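You operate a simulated robot arm through the tools that you are given. There is no shell and no other tool. Be economical: measure what you need, move in short steps, check, and stop when the job is done.

You are at the controls of a simulated robot arm. One attempt, no reset.

JOB
Fetch the cream brush and stand it on the square grey saucer.

It is judged by the outcome, as a careful person would: the job done as asked, and still so three seconds after it is handed in. It fails if anything else is knocked over, pushed out of place, dropped, spilled or broken.

ROBOT AND FRAMES
A 6-joint arm with a two-finger parallel gripper, fixed in place. Base frame: the origin is at the foot of the arm, x ahead of it, y to its left, z up; the work surface is at about z = 90. Lengths are in cm, angles in degrees, forces in N, time in s.
With the tool pointing down near the work surface it reaches from about 24 to 66 cm from the base axis. Its first joint turns from -66.0 to 66.0 degrees. Payload 2.9 kg.
The TCP is the grasp point between the finger pads, 3 cm short of the fingertips. In the tool frame z runs along the fingers and y along their closing line. Largest opening 11 cm; finger width 2, thickness 1; the body of the gripper, 4.8 by 11.2 cm, starts 5.5 cm behind the TCP.
Orientation is that of the tool frame in the base frame, as a unit quaternion [x, y, z, w]. With the fingers straight down and closing along the base's y, the tool's x points along the base's -x, its y along +y and its z along -z.

CONTROLS
- The arm moves only by the tool send_rows. Its argument "commands" is a list of rows, each an object (a shift or turn left out is 0, a gripper value left out holds the last) with "fingers": the finger opening in cm, from 0 to 11; "translation": the shift along the base's x, y, z in units of 150 mm (1.0 is 150 mm), a list of three; "spin": the turn about the base's z in units of 120 degrees (1.0 is 120 degrees). In form: [{"fingers": fingers, "translation": [x, y, z], "spin": spin}, ...]. A call has 1 to 20 rows; each row is the pose to reach, as a shift and turn from the pose commanded when the call began. A call with a number of a shift or a turn outside -1 to 1 is refused whole. A row lasts 0.2 s, in which the tool goes at most 5 cm and 8.6 degrees; a call with a longer step from one row to the next is refused whole, and so is a gripper value outside its range. Where a pose cannot be reached the arm comes as near as it can. A force on the tool above 40 N (or 10 N above the force at the start of the call, whichever is more), or a blocked arm, ends the call early, and 0.2 s more pass. Each finger travels about 10.8 cm/s and halts on what it meets, pressing with about 29 N; the grip force reading is that of the motor and also rises with nothing between the fingers. The clock runs only during rows and for 0.2 s after the last one: add rows that repeat a pose to give the fingers time. The reply holds the time, the measured pose of the TCP, the force on the tool along the base axes, the opening and the grip force, in the units named above and with some noise, and new pictures: "pictures" is both (left out), scene, wrist or none.
- Cameras (640 x 400 px; columns grow to the right, rows downward): "scene" is fixed at [7.95, 43.05, 141.21]; the picture's right is [-0.76, -0.65, 0.00], its down [-0.25, 0.30, -0.92] and it looks along [0.60, -0.70, -0.39] (base axes); focal length 323 px, centre (320, 200). "wrist" rides on the gripper at [-3.6, 0, -5.7] in the tool frame; the picture's right is [0.00, -1.00, 0.00], its down [0.97, 0.00, -0.24] and it looks along [0.24, 0.00, 0.97] (tool axes); focal length 218 px, centre (320, 200).
- measure_at(camera, pixels): for up to 12 pixels [column, row] of the newest picture of that camera ("zoom" is the newest enlarged one), the place [x, y, z] in the base frame of the surface seen there, good to about 0.3 cm, but the place of the scene camera against the robot may be out by one fixed shift of up to 1.8 cm in any direction. It takes no simulated time.
- enlarge(camera, box): a new picture of the part [left, top, right, bottom] of that camera's present view, enlarged. It takes no simulated time.
- sign_off(): hands the job in; it is judged then, once.

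Keep the steps short. Do not move on a guess: measure, check each grasp and each placing, and mend mistakes. In all there are 60 turns and 120 pictures (those below and enlarged ones count). Leave the gripper open and the arm clear of the work at the hand-in unless told otherwise, and finish with a single line.

The tools are called after "Call:" as name(argument=value, ...) on one line, values as JSON. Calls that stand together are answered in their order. send_rows: Moves the arm, as the interface text tells. Its arguments: {"type":"object","properties":{"commands":{"type":"array","items":{"type":"object","properties":{"fingers":{"type":"number"},"translation":{"type":"array","items":{"type":"number"}},"spin":{"type":"number"}}}},"pictures":{"type":"string","enum":["both","scene","wrist","none"]}},"required":["commands"]} The other tools are called the same way: measure_at (camera, pixels) gives the place of the surface under pixels of a picture; enlarge (camera, box) takes an enlarged picture of a part of a camera's view; sign_off () hands the job in.

At the start:

```text
t: 0.0
eef_pos: [39.57, -12.5, 121.6]
ee_rot: [0.0, 1.0, 0.0, 0.0]
wrist_force: [0.2, 0.3, 0.1]
finger_gap: 11.0
grasp_force: 0.1
```

scene: 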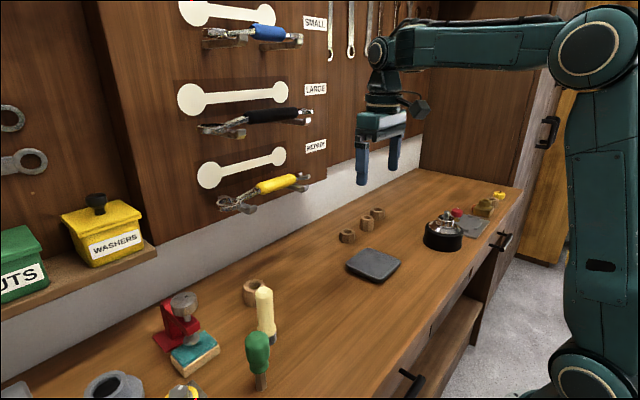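
wrist: 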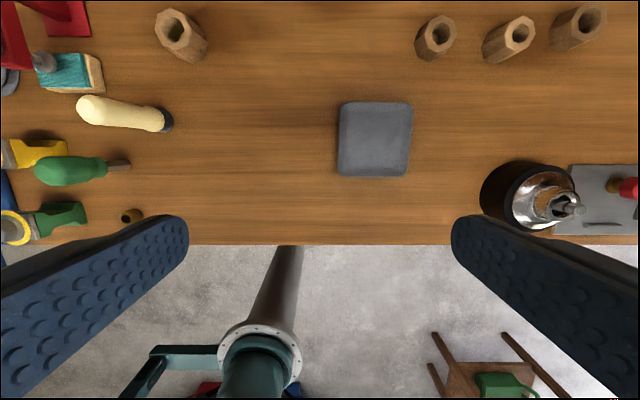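

I see a cream upright item at scene (265,315), probably the brush, and the grey saucer at (373,264). I'll enlarge the view and measure both.

Call:
enlarge(camera="scene", box=[140, 250, 340, 400])

Call:
enlarge(camera="wrist", box=[0, 0, 240, 240])

Call:
measure_at(camera="wrist", pixels=[[90, 105], [120, 112], [150, 119], [168, 121], [375, 138], [342, 104], [410, 104], [340, 174], [406, 175], [180, 35], [70, 170], [250, 120]])

Call:
measure_at(camera="scene", pixels=[[264, 292], [265, 315], [270, 338], [258, 345], [260, 380], [373, 264], [250, 290], [195, 350], [347, 265], [400, 262], [377, 249], [372, 281]])

```text
2.67 times, centred on (240, 325) of scene
```

zoom: 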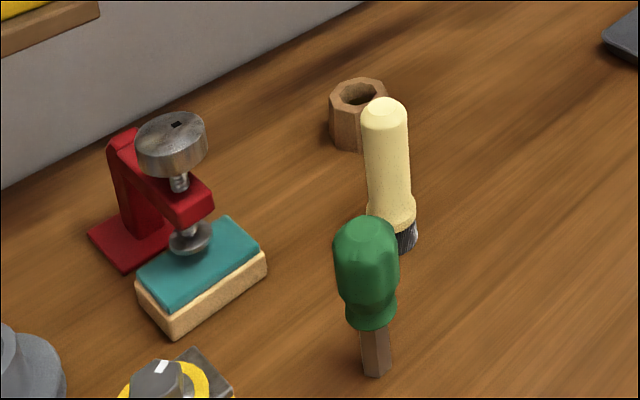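

```text
1.67 times, centred on (120, 120) of wrist
```

zoom: 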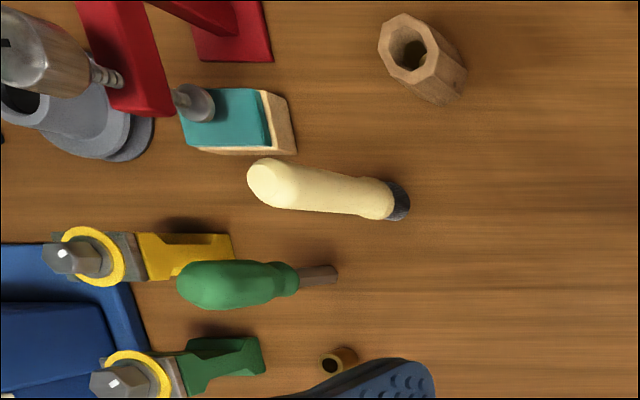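

```text
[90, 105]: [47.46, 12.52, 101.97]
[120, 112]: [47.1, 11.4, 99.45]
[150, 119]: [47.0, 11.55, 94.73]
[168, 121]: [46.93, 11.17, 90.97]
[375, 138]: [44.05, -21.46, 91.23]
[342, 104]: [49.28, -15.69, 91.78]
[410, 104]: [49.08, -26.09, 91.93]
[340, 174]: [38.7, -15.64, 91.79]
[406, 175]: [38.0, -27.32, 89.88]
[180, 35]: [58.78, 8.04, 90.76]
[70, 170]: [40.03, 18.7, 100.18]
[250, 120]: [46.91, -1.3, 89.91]
```

```text
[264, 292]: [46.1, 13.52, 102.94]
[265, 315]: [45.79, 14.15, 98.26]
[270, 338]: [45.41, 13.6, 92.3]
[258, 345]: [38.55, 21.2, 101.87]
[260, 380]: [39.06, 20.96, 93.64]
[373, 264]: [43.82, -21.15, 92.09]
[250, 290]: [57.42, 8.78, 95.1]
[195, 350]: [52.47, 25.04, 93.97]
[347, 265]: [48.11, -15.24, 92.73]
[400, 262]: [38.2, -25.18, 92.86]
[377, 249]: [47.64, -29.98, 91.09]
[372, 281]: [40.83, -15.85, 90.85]
```

The brush stands at about (47, 13) with its top at z≈102.7. The saucer centre is about (44, -21) with its surface at z≈91.5. I'll stay high and move toward the brush first.

Call:
send_rows(commands=[{"translation": [0.12, 0.25, 0], "fingers": 11}, {"translation": [0.24, 0.5, 0]}, {"translation": [0.36, 0.75, 0]}, {"translation": [0.48, 1.0, 0]}, {"translation": [0.48, 1.0, 0]}], pictures="none")

Call:
send_rows(commands=[{"translation": [0, 0.25, 0]}, {"translation": [0, 0.5, 0]}, {"translation": [0, 0.69, -0.1]}, {"translation": [0, 0.69, -0.2]}, {"translation": [0, 0.69, -0.2]}])

```text
t: 1.2
eef_pos: [46.8, 2.66, 121.97]
ee_rot: [0.001, 1.0, 0.0, 0.001]
wrist_force: [0.5, -1.5, 1.0]
finger_gap: 10.98
grasp_force: 0.0
```

```text
t: 2.4
eef_pos: [46.74, 13.05, 118.74]
ee_rot: [-0.001, 1.0, 0.0, 0.0]
wrist_force: [-0.3, 0.1, -0.2]
finger_gap: 10.97
grasp_force: 0.2
```

scene: 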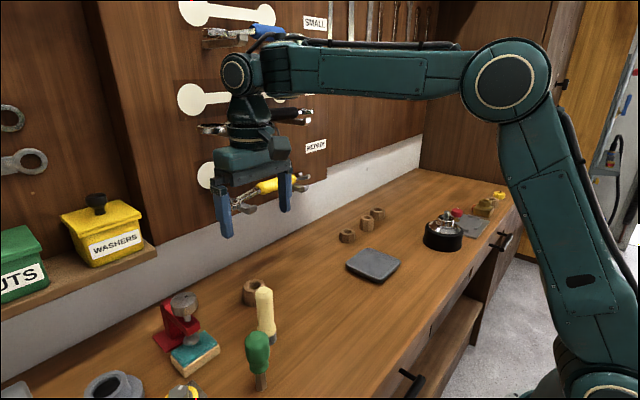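
wrist: 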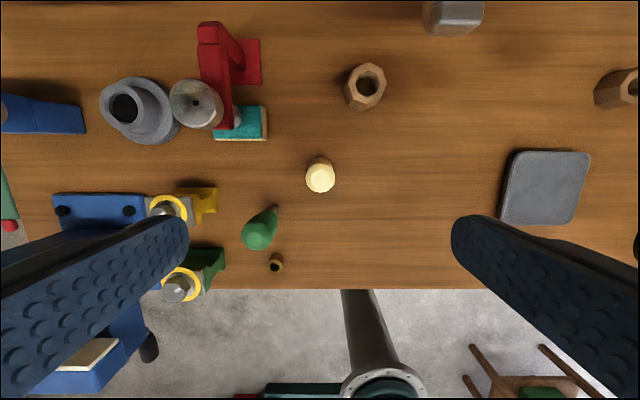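

The brush is now nearly under the gripper at wrist (320,177), upright. I'll measure its top, its surroundings and the saucer from here.

Call:
measure_at(camera="wrist", pixels=[[320, 178], [308, 178], [333, 178], [320, 165], [320, 190], [260, 233], [276, 210], [545, 188], [515, 152], [590, 153], [502, 222], [574, 222]])

Call:
enlarge(camera="wrist", box=[240, 130, 400, 230])

```text
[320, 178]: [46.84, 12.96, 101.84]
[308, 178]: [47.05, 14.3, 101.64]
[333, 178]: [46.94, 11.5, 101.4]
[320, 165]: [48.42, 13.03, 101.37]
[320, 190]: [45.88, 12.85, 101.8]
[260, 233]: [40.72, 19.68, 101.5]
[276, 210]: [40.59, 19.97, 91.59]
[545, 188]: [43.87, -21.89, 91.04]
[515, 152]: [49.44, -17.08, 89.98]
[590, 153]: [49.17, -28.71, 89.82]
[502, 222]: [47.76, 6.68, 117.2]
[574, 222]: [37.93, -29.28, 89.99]
```

```text
4.00 times, centred on (320, 180) of wrist
```

zoom: 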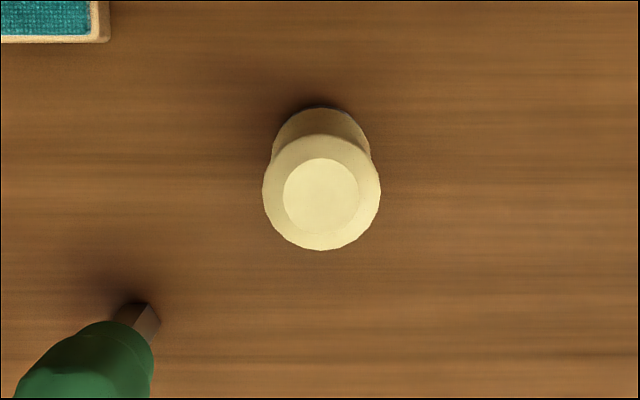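

The handle is about 2.8 wide, its centre is at (47.0, 12.95) and its top at z≈101.9. The space for both fingers is free. I'll go down in two stages with the fingers open, aiming for z≈98.

Call:
send_rows(commands=[{"translation": [0.015, 0.007, -0.25]}, {"translation": [0.015, 0.007, -0.5]}, {"translation": [0.015, 0.007, -0.7]}, {"translation": [0.015, 0.007, -0.9]}, {"translation": [0.015, 0.007, -0.9]}])

```text
t: 3.6
eef_pos: [47.05, 12.9, 105.22]
ee_rot: [0.001, 1.0, -0.001, -0.001]
wrist_force: [0.2, 0.1, -0.4]
finger_gap: 10.99
grasp_force: 0.0
```

scene: 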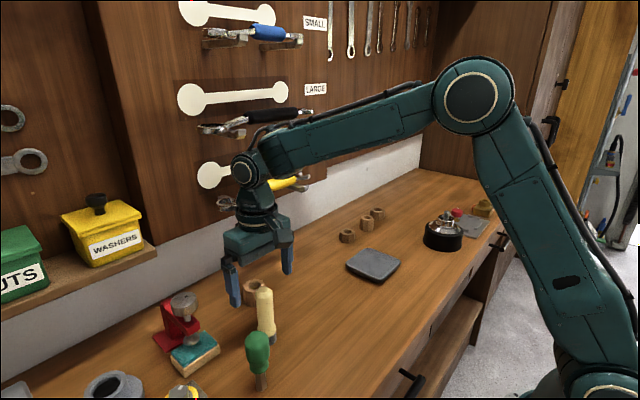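
wrist: 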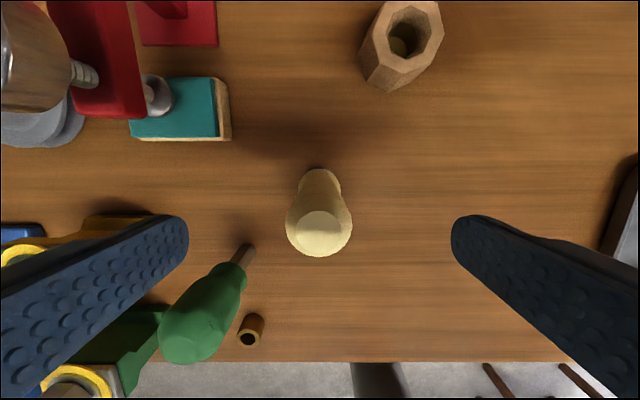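

The brush is centred between the fingers (wrist column 319) and the green tool is clear of the left finger. I'll narrow the fingers to 7 and go down another 7 cm.

Call:
send_rows(commands=[{"fingers": 7}, {"fingers": 7}, {"translation": [0, 0, -0.2], "fingers": 7}, {"translation": [0, 0, -0.4]}, {"translation": [0, 0, -0.47]}, {"translation": [0, 0, -0.47]}])

```text
t: 5.0
eef_pos: [46.91, 12.98, 98.1]
ee_rot: [0.001, 1.0, 0.0, 0.001]
wrist_force: [0.5, 0.0, 0.3]
finger_gap: 6.98
grasp_force: 0.2
```

scene: 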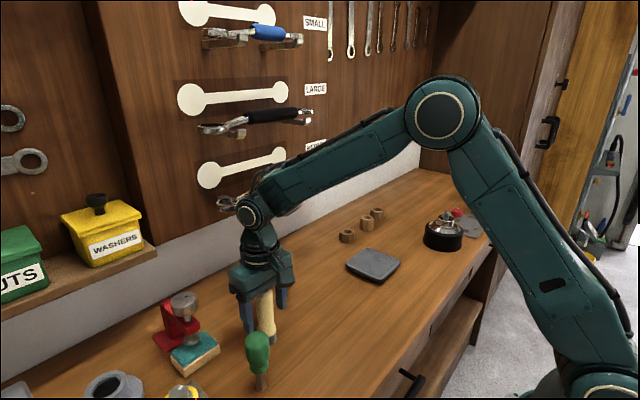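
wrist: 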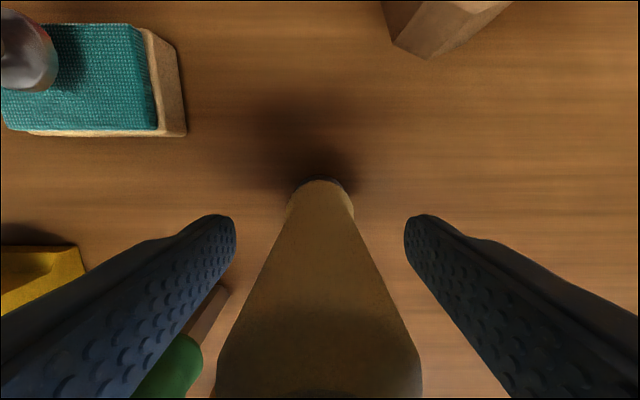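

The handle stands centred between the pads at z 98. I'll close the fingers.

Call:
send_rows(commands=[{"fingers": 4}, {"fingers": 2}, {"fingers": 2}, {"fingers": 2}])

```text
t: 6.0
eef_pos: [46.9, 12.85, 98.14]
ee_rot: [-0.001, 1.0, -0.001, 0.0]
wrist_force: [0.5, -0.5, 0.5]
finger_gap: 3.34
grasp_force: 29.0
```

scene: 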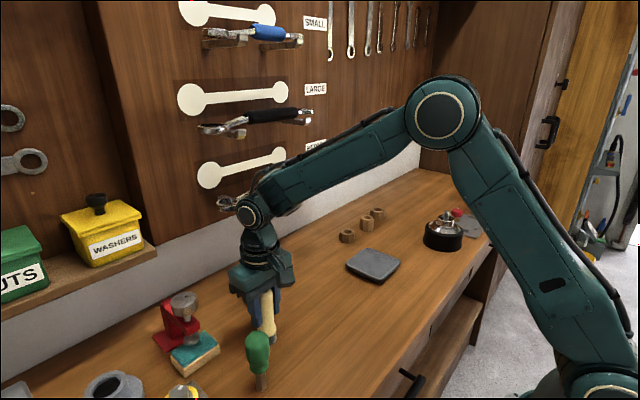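
wrist: 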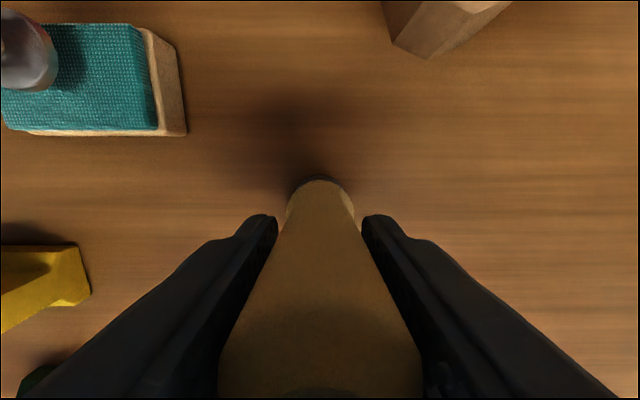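

The fingers halted at 3.34 with 29 N, so the brush is gripped. I'll lift it straight up 10.5 cm.

Call:
send_rows(commands=[{"translation": [0, 0, 0.1]}, {"translation": [0, 0, 0.25]}, {"translation": [0, 0, 0.45]}, {"translation": [0, 0, 0.7]}, {"translation": [0, 0, 0.7]}])

```text
t: 7.2
eef_pos: [46.87, 13.15, 108.61]
ee_rot: [0.0, 1.0, -0.001, 0.001]
wrist_force: [0.0, -0.5, -1.4]
finger_gap: 3.35
grasp_force: 28.7
```

scene: 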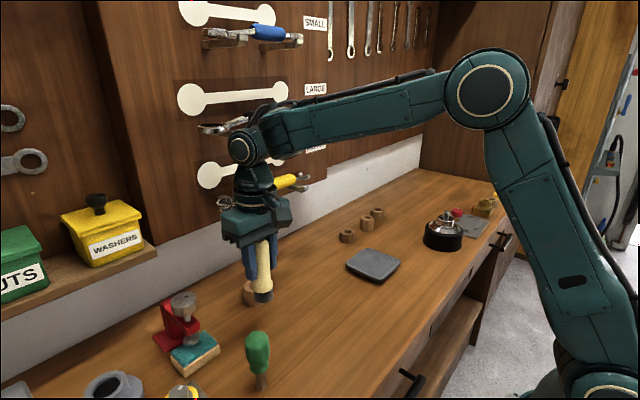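
wrist: 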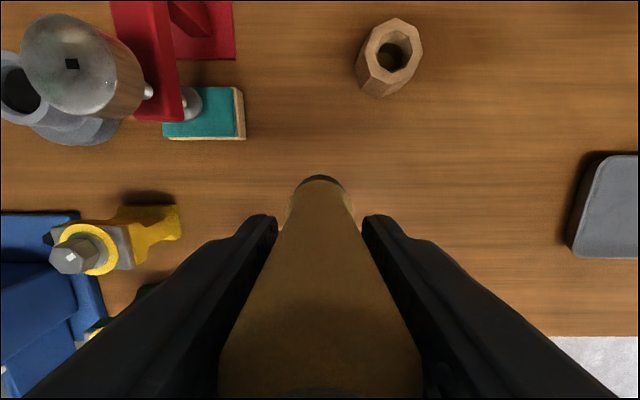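

The brush is off the table and upright in the grip. I'll carry it toward the saucer at (43.8, -21.3) in smooth steps.

Call:
send_rows(commands=[{"translation": [-0.01, -0.1, 0]}, {"translation": [-0.04, -0.3, 0]}, {"translation": [-0.07, -0.5, 0]}, {"translation": [-0.1, -0.7, 0]}, {"translation": [-0.13, -0.9, 0]}, {"translation": [-0.15, -1.0, 0]}], pictures="none")

Call:
send_rows(commands=[{"translation": [-0.01, -0.1, 0]}, {"translation": [-0.03, -0.3, 0]}, {"translation": [-0.05, -0.5, 0]}, {"translation": [-0.05, -0.7, 0]}, {"translation": [-0.05, -0.9, 0]}, {"translation": [-0.05, -1.0, 0]}, {"translation": [-0.05, -1.0, 0]}])

```text
t: 8.6
eef_pos: [44.77, -2.04, 108.72]
ee_rot: [0.001, 1.0, 0.0, 0.0]
wrist_force: [-0.1, 0.5, -1.5]
finger_gap: 3.37
grasp_force: 29.1
```

```text
t: 10.2
eef_pos: [43.92, -17.07, 108.47]
ee_rot: [0.0, 1.0, 0.0, 0.0]
wrist_force: [-0.1, 0.4, -1.5]
finger_gap: 3.37
grasp_force: 29.2
```

scene: 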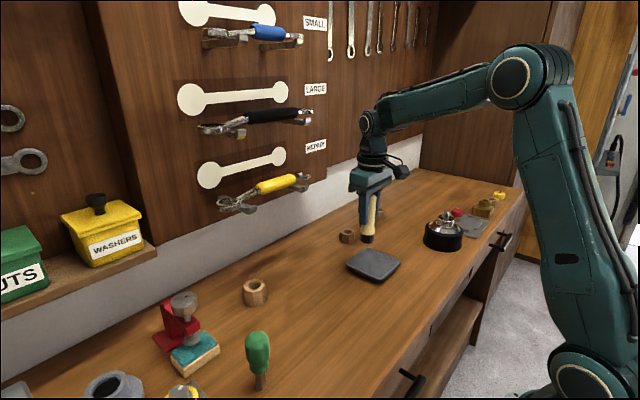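
wrist: 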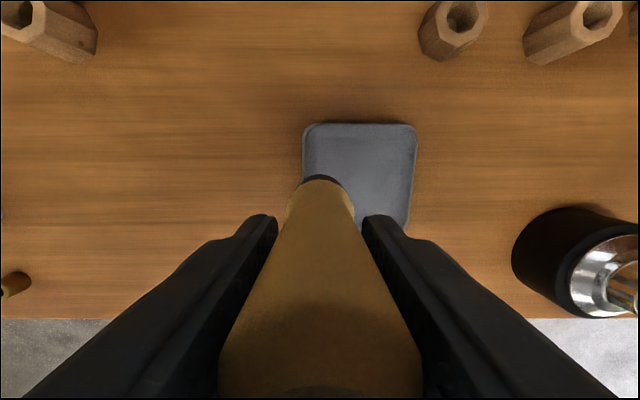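

I can see the saucer just to the right of the brush. I'll measure its edges precisely from this view.

Call:
measure_at(camera="wrist", pixels=[[308, 127], [412, 128], [360, 127], [305, 160], [413, 160], [360, 160], [385, 180], [406, 220], [320, 140], [400, 140], [396, 200], [510, 250]])

Call:
enlarge(camera="scene", box=[310, 180, 430, 290])

```text
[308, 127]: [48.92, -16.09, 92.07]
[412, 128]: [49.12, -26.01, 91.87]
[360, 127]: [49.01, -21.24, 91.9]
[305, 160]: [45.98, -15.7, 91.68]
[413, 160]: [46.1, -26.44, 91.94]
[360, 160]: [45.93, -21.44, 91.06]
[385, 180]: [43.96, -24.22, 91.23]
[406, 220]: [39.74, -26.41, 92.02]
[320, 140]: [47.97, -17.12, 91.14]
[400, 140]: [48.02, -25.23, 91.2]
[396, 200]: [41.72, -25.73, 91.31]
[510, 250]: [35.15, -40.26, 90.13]
```

```text
3.64 times, centred on (370, 235) of scene
```

zoom: 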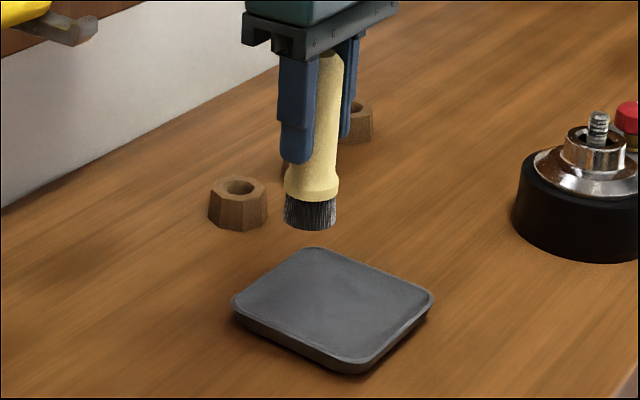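

The saucer runs x 38.3–49.2 and y -15.6 to -26.6, so its centre is (43.8, -21.1) and its floor z≈91.2, 1.2 above the table. The release height is therefore about 99.3. I'll move over the centre and come down to about 100.2.

Call:
send_rows(commands=[{"translation": [0, -0.13, 0]}, {"translation": [-0.005, -0.267, 0]}, {"translation": [-0.005, -0.267, -0.15]}, {"translation": [-0.005, -0.267, -0.3]}, {"translation": [-0.005, -0.267, -0.45]}, {"translation": [-0.005, -0.267, -0.55]}, {"translation": [-0.005, -0.267, -0.55]}])

Call:
enlarge(camera="scene", box=[310, 180, 430, 290])

```text
t: 11.8
eef_pos: [43.83, -21.05, 100.19]
ee_rot: [-0.001, 1.0, 0.0, 0.0]
wrist_force: [-0.3, -0.1, -1.2]
finger_gap: 3.36
grasp_force: 28.8
```

scene: 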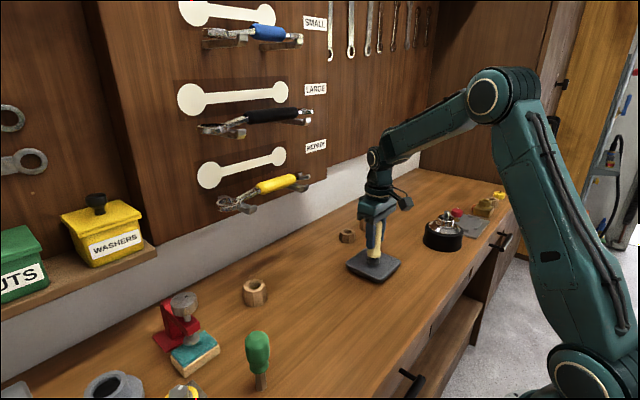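
wrist: 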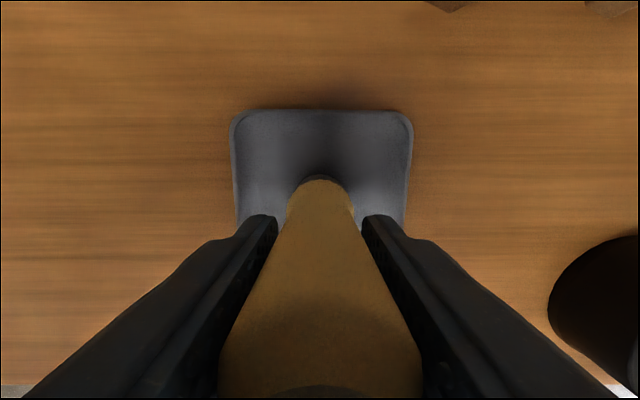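

```text
3.64 times, centred on (370, 235) of scene
```

zoom: 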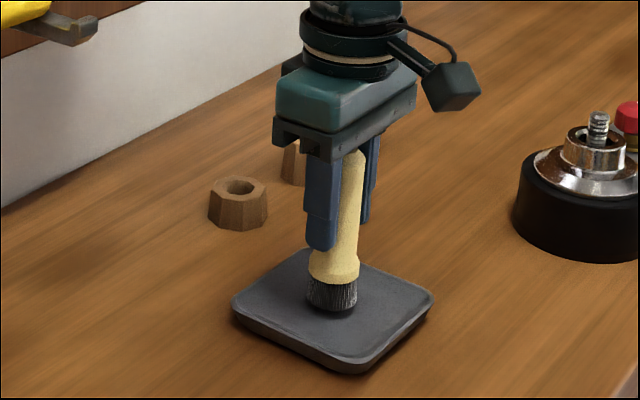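

The brush is over the saucer centre with about 0.9 cm to go. I'll lower in fine steps and watch the force.

Call:
send_rows(commands=[{"translation": [0, 0, -0.02]}, {"translation": [0, 0, -0.04]}, {"translation": [0, 0, -0.053]}, {"translation": [0, 0, -0.053]}], pictures="none")

```text
t: 12.8
eef_pos: [43.74, -21.06, 99.7]
ee_rot: [0.0, 1.0, 0.0, 0.001]
wrist_force: [-4.4, 2.4, 19.8]
finger_gap: 3.36
grasp_force: 28.6
```

The force on the tool is +20 N upward, so the brush is touching the saucer at about 99.7. I'll back off slightly so it isn't pressed hard before release.

Call:
send_rows(commands=[{"translation": [0, 0, 0.014]}, {"translation": [0, 0, 0.014]}], pictures="none")

Call:
enlarge(camera="scene", box=[310, 180, 430, 290])

```text
t: 13.4
eef_pos: [43.79, -21.12, 99.64]
ee_rot: [-0.001, 1.0, 0.0, 0.0]
wrist_force: [2.8, 1.2, 6.8]
finger_gap: 3.39
grasp_force: 29.3
```

```text
3.64 times, centred on (370, 235) of scene
```

zoom: 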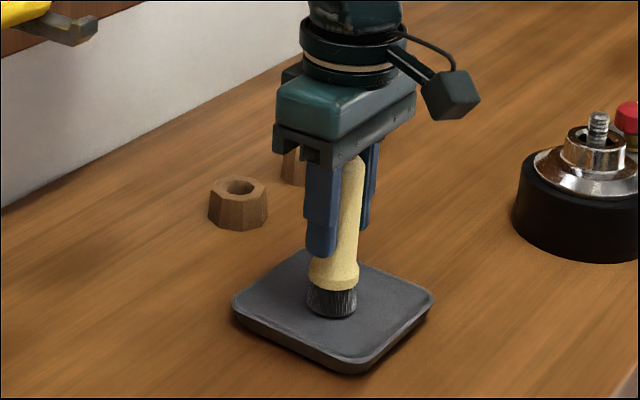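

Contact is now light (about 7 N) and the brush is upright at the centre of the saucer. I'll open the fingers gradually.

Call:
send_rows(commands=[{"fingers": 3.4}, {"fingers": 3.8}, {"fingers": 4.5}, {"fingers": 5.5}, {"fingers": 7}, {"fingers": 7}])

```text
t: 14.8
eef_pos: [43.84, -21.03, 99.72]
ee_rot: [0.0, 1.0, 0.0, 0.0]
wrist_force: [0.3, 0.2, -0.2]
finger_gap: 7.02
grasp_force: 0.0
```

scene: 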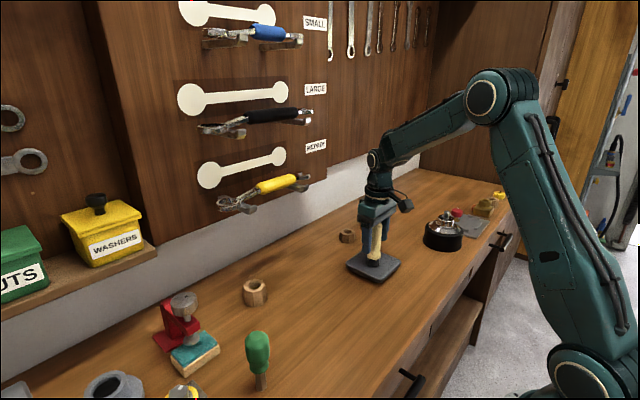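
wrist: 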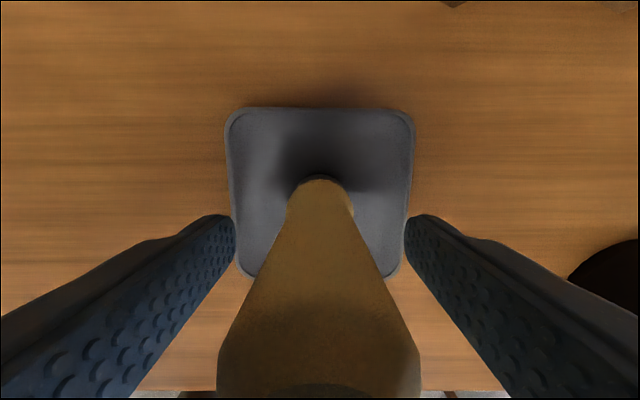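

The brush stands free and upright between the open fingers. I'll rise straight up until I'm clear, then check it.

Call:
send_rows(commands=[{"translation": [0, 0, 0.1]}, {"translation": [0, 0, 0.3]}, {"translation": [0, 0, 0.55]}, {"translation": [0, 0, 0.8]}, {"translation": [0, 0, 1.0]}, {"translation": [0, 0, 1.0], "fingers": 11}, {"translation": [0, 0, 1.0]}, {"translation": [0, 0, 1.0]}, {"translation": [0, 0, 1.0]}])

Call:
enlarge(camera="scene", box=[310, 180, 430, 290])

```text
t: 16.8
eef_pos: [43.95, -21.04, 114.6]
ee_rot: [-0.001, 1.0, 0.0, 0.001]
wrist_force: [-1.2, 0.3, 0.6]
finger_gap: 10.99
grasp_force: 0.1
```

scene: 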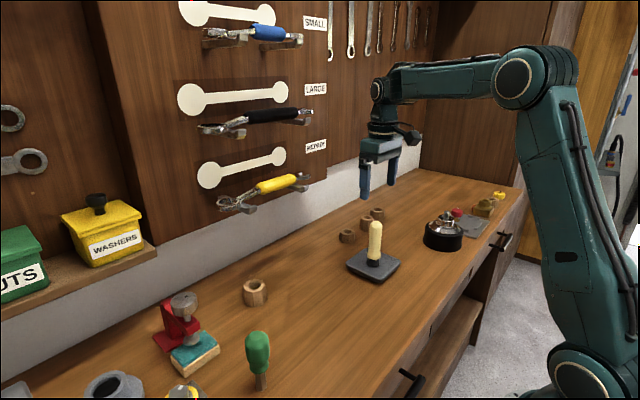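
wrist: 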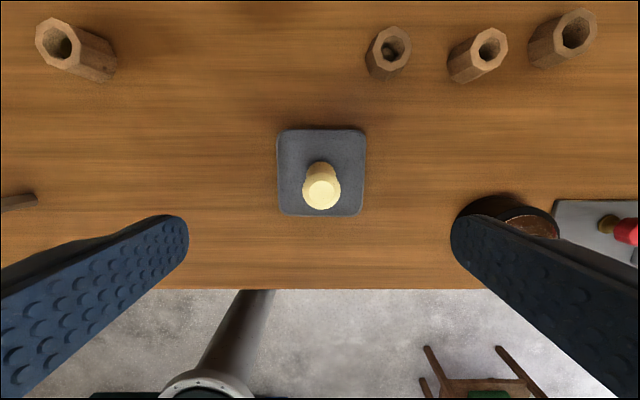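

```text
3.64 times, centred on (370, 235) of scene
```

zoom: 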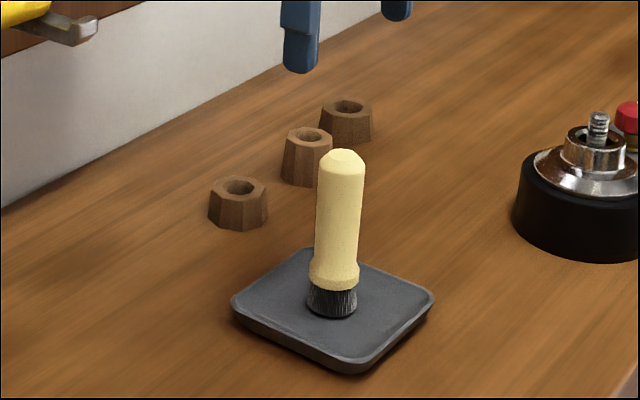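

The brush stands upright at the centre of the saucer and nothing else has moved. The gripper is open and clear, so I'm handing in.

Call:
sign_off()

```text
The job is handed in.
```

The cream brush is standing upright on the square grey saucer, nothing else was disturbed, and the job is handed in.
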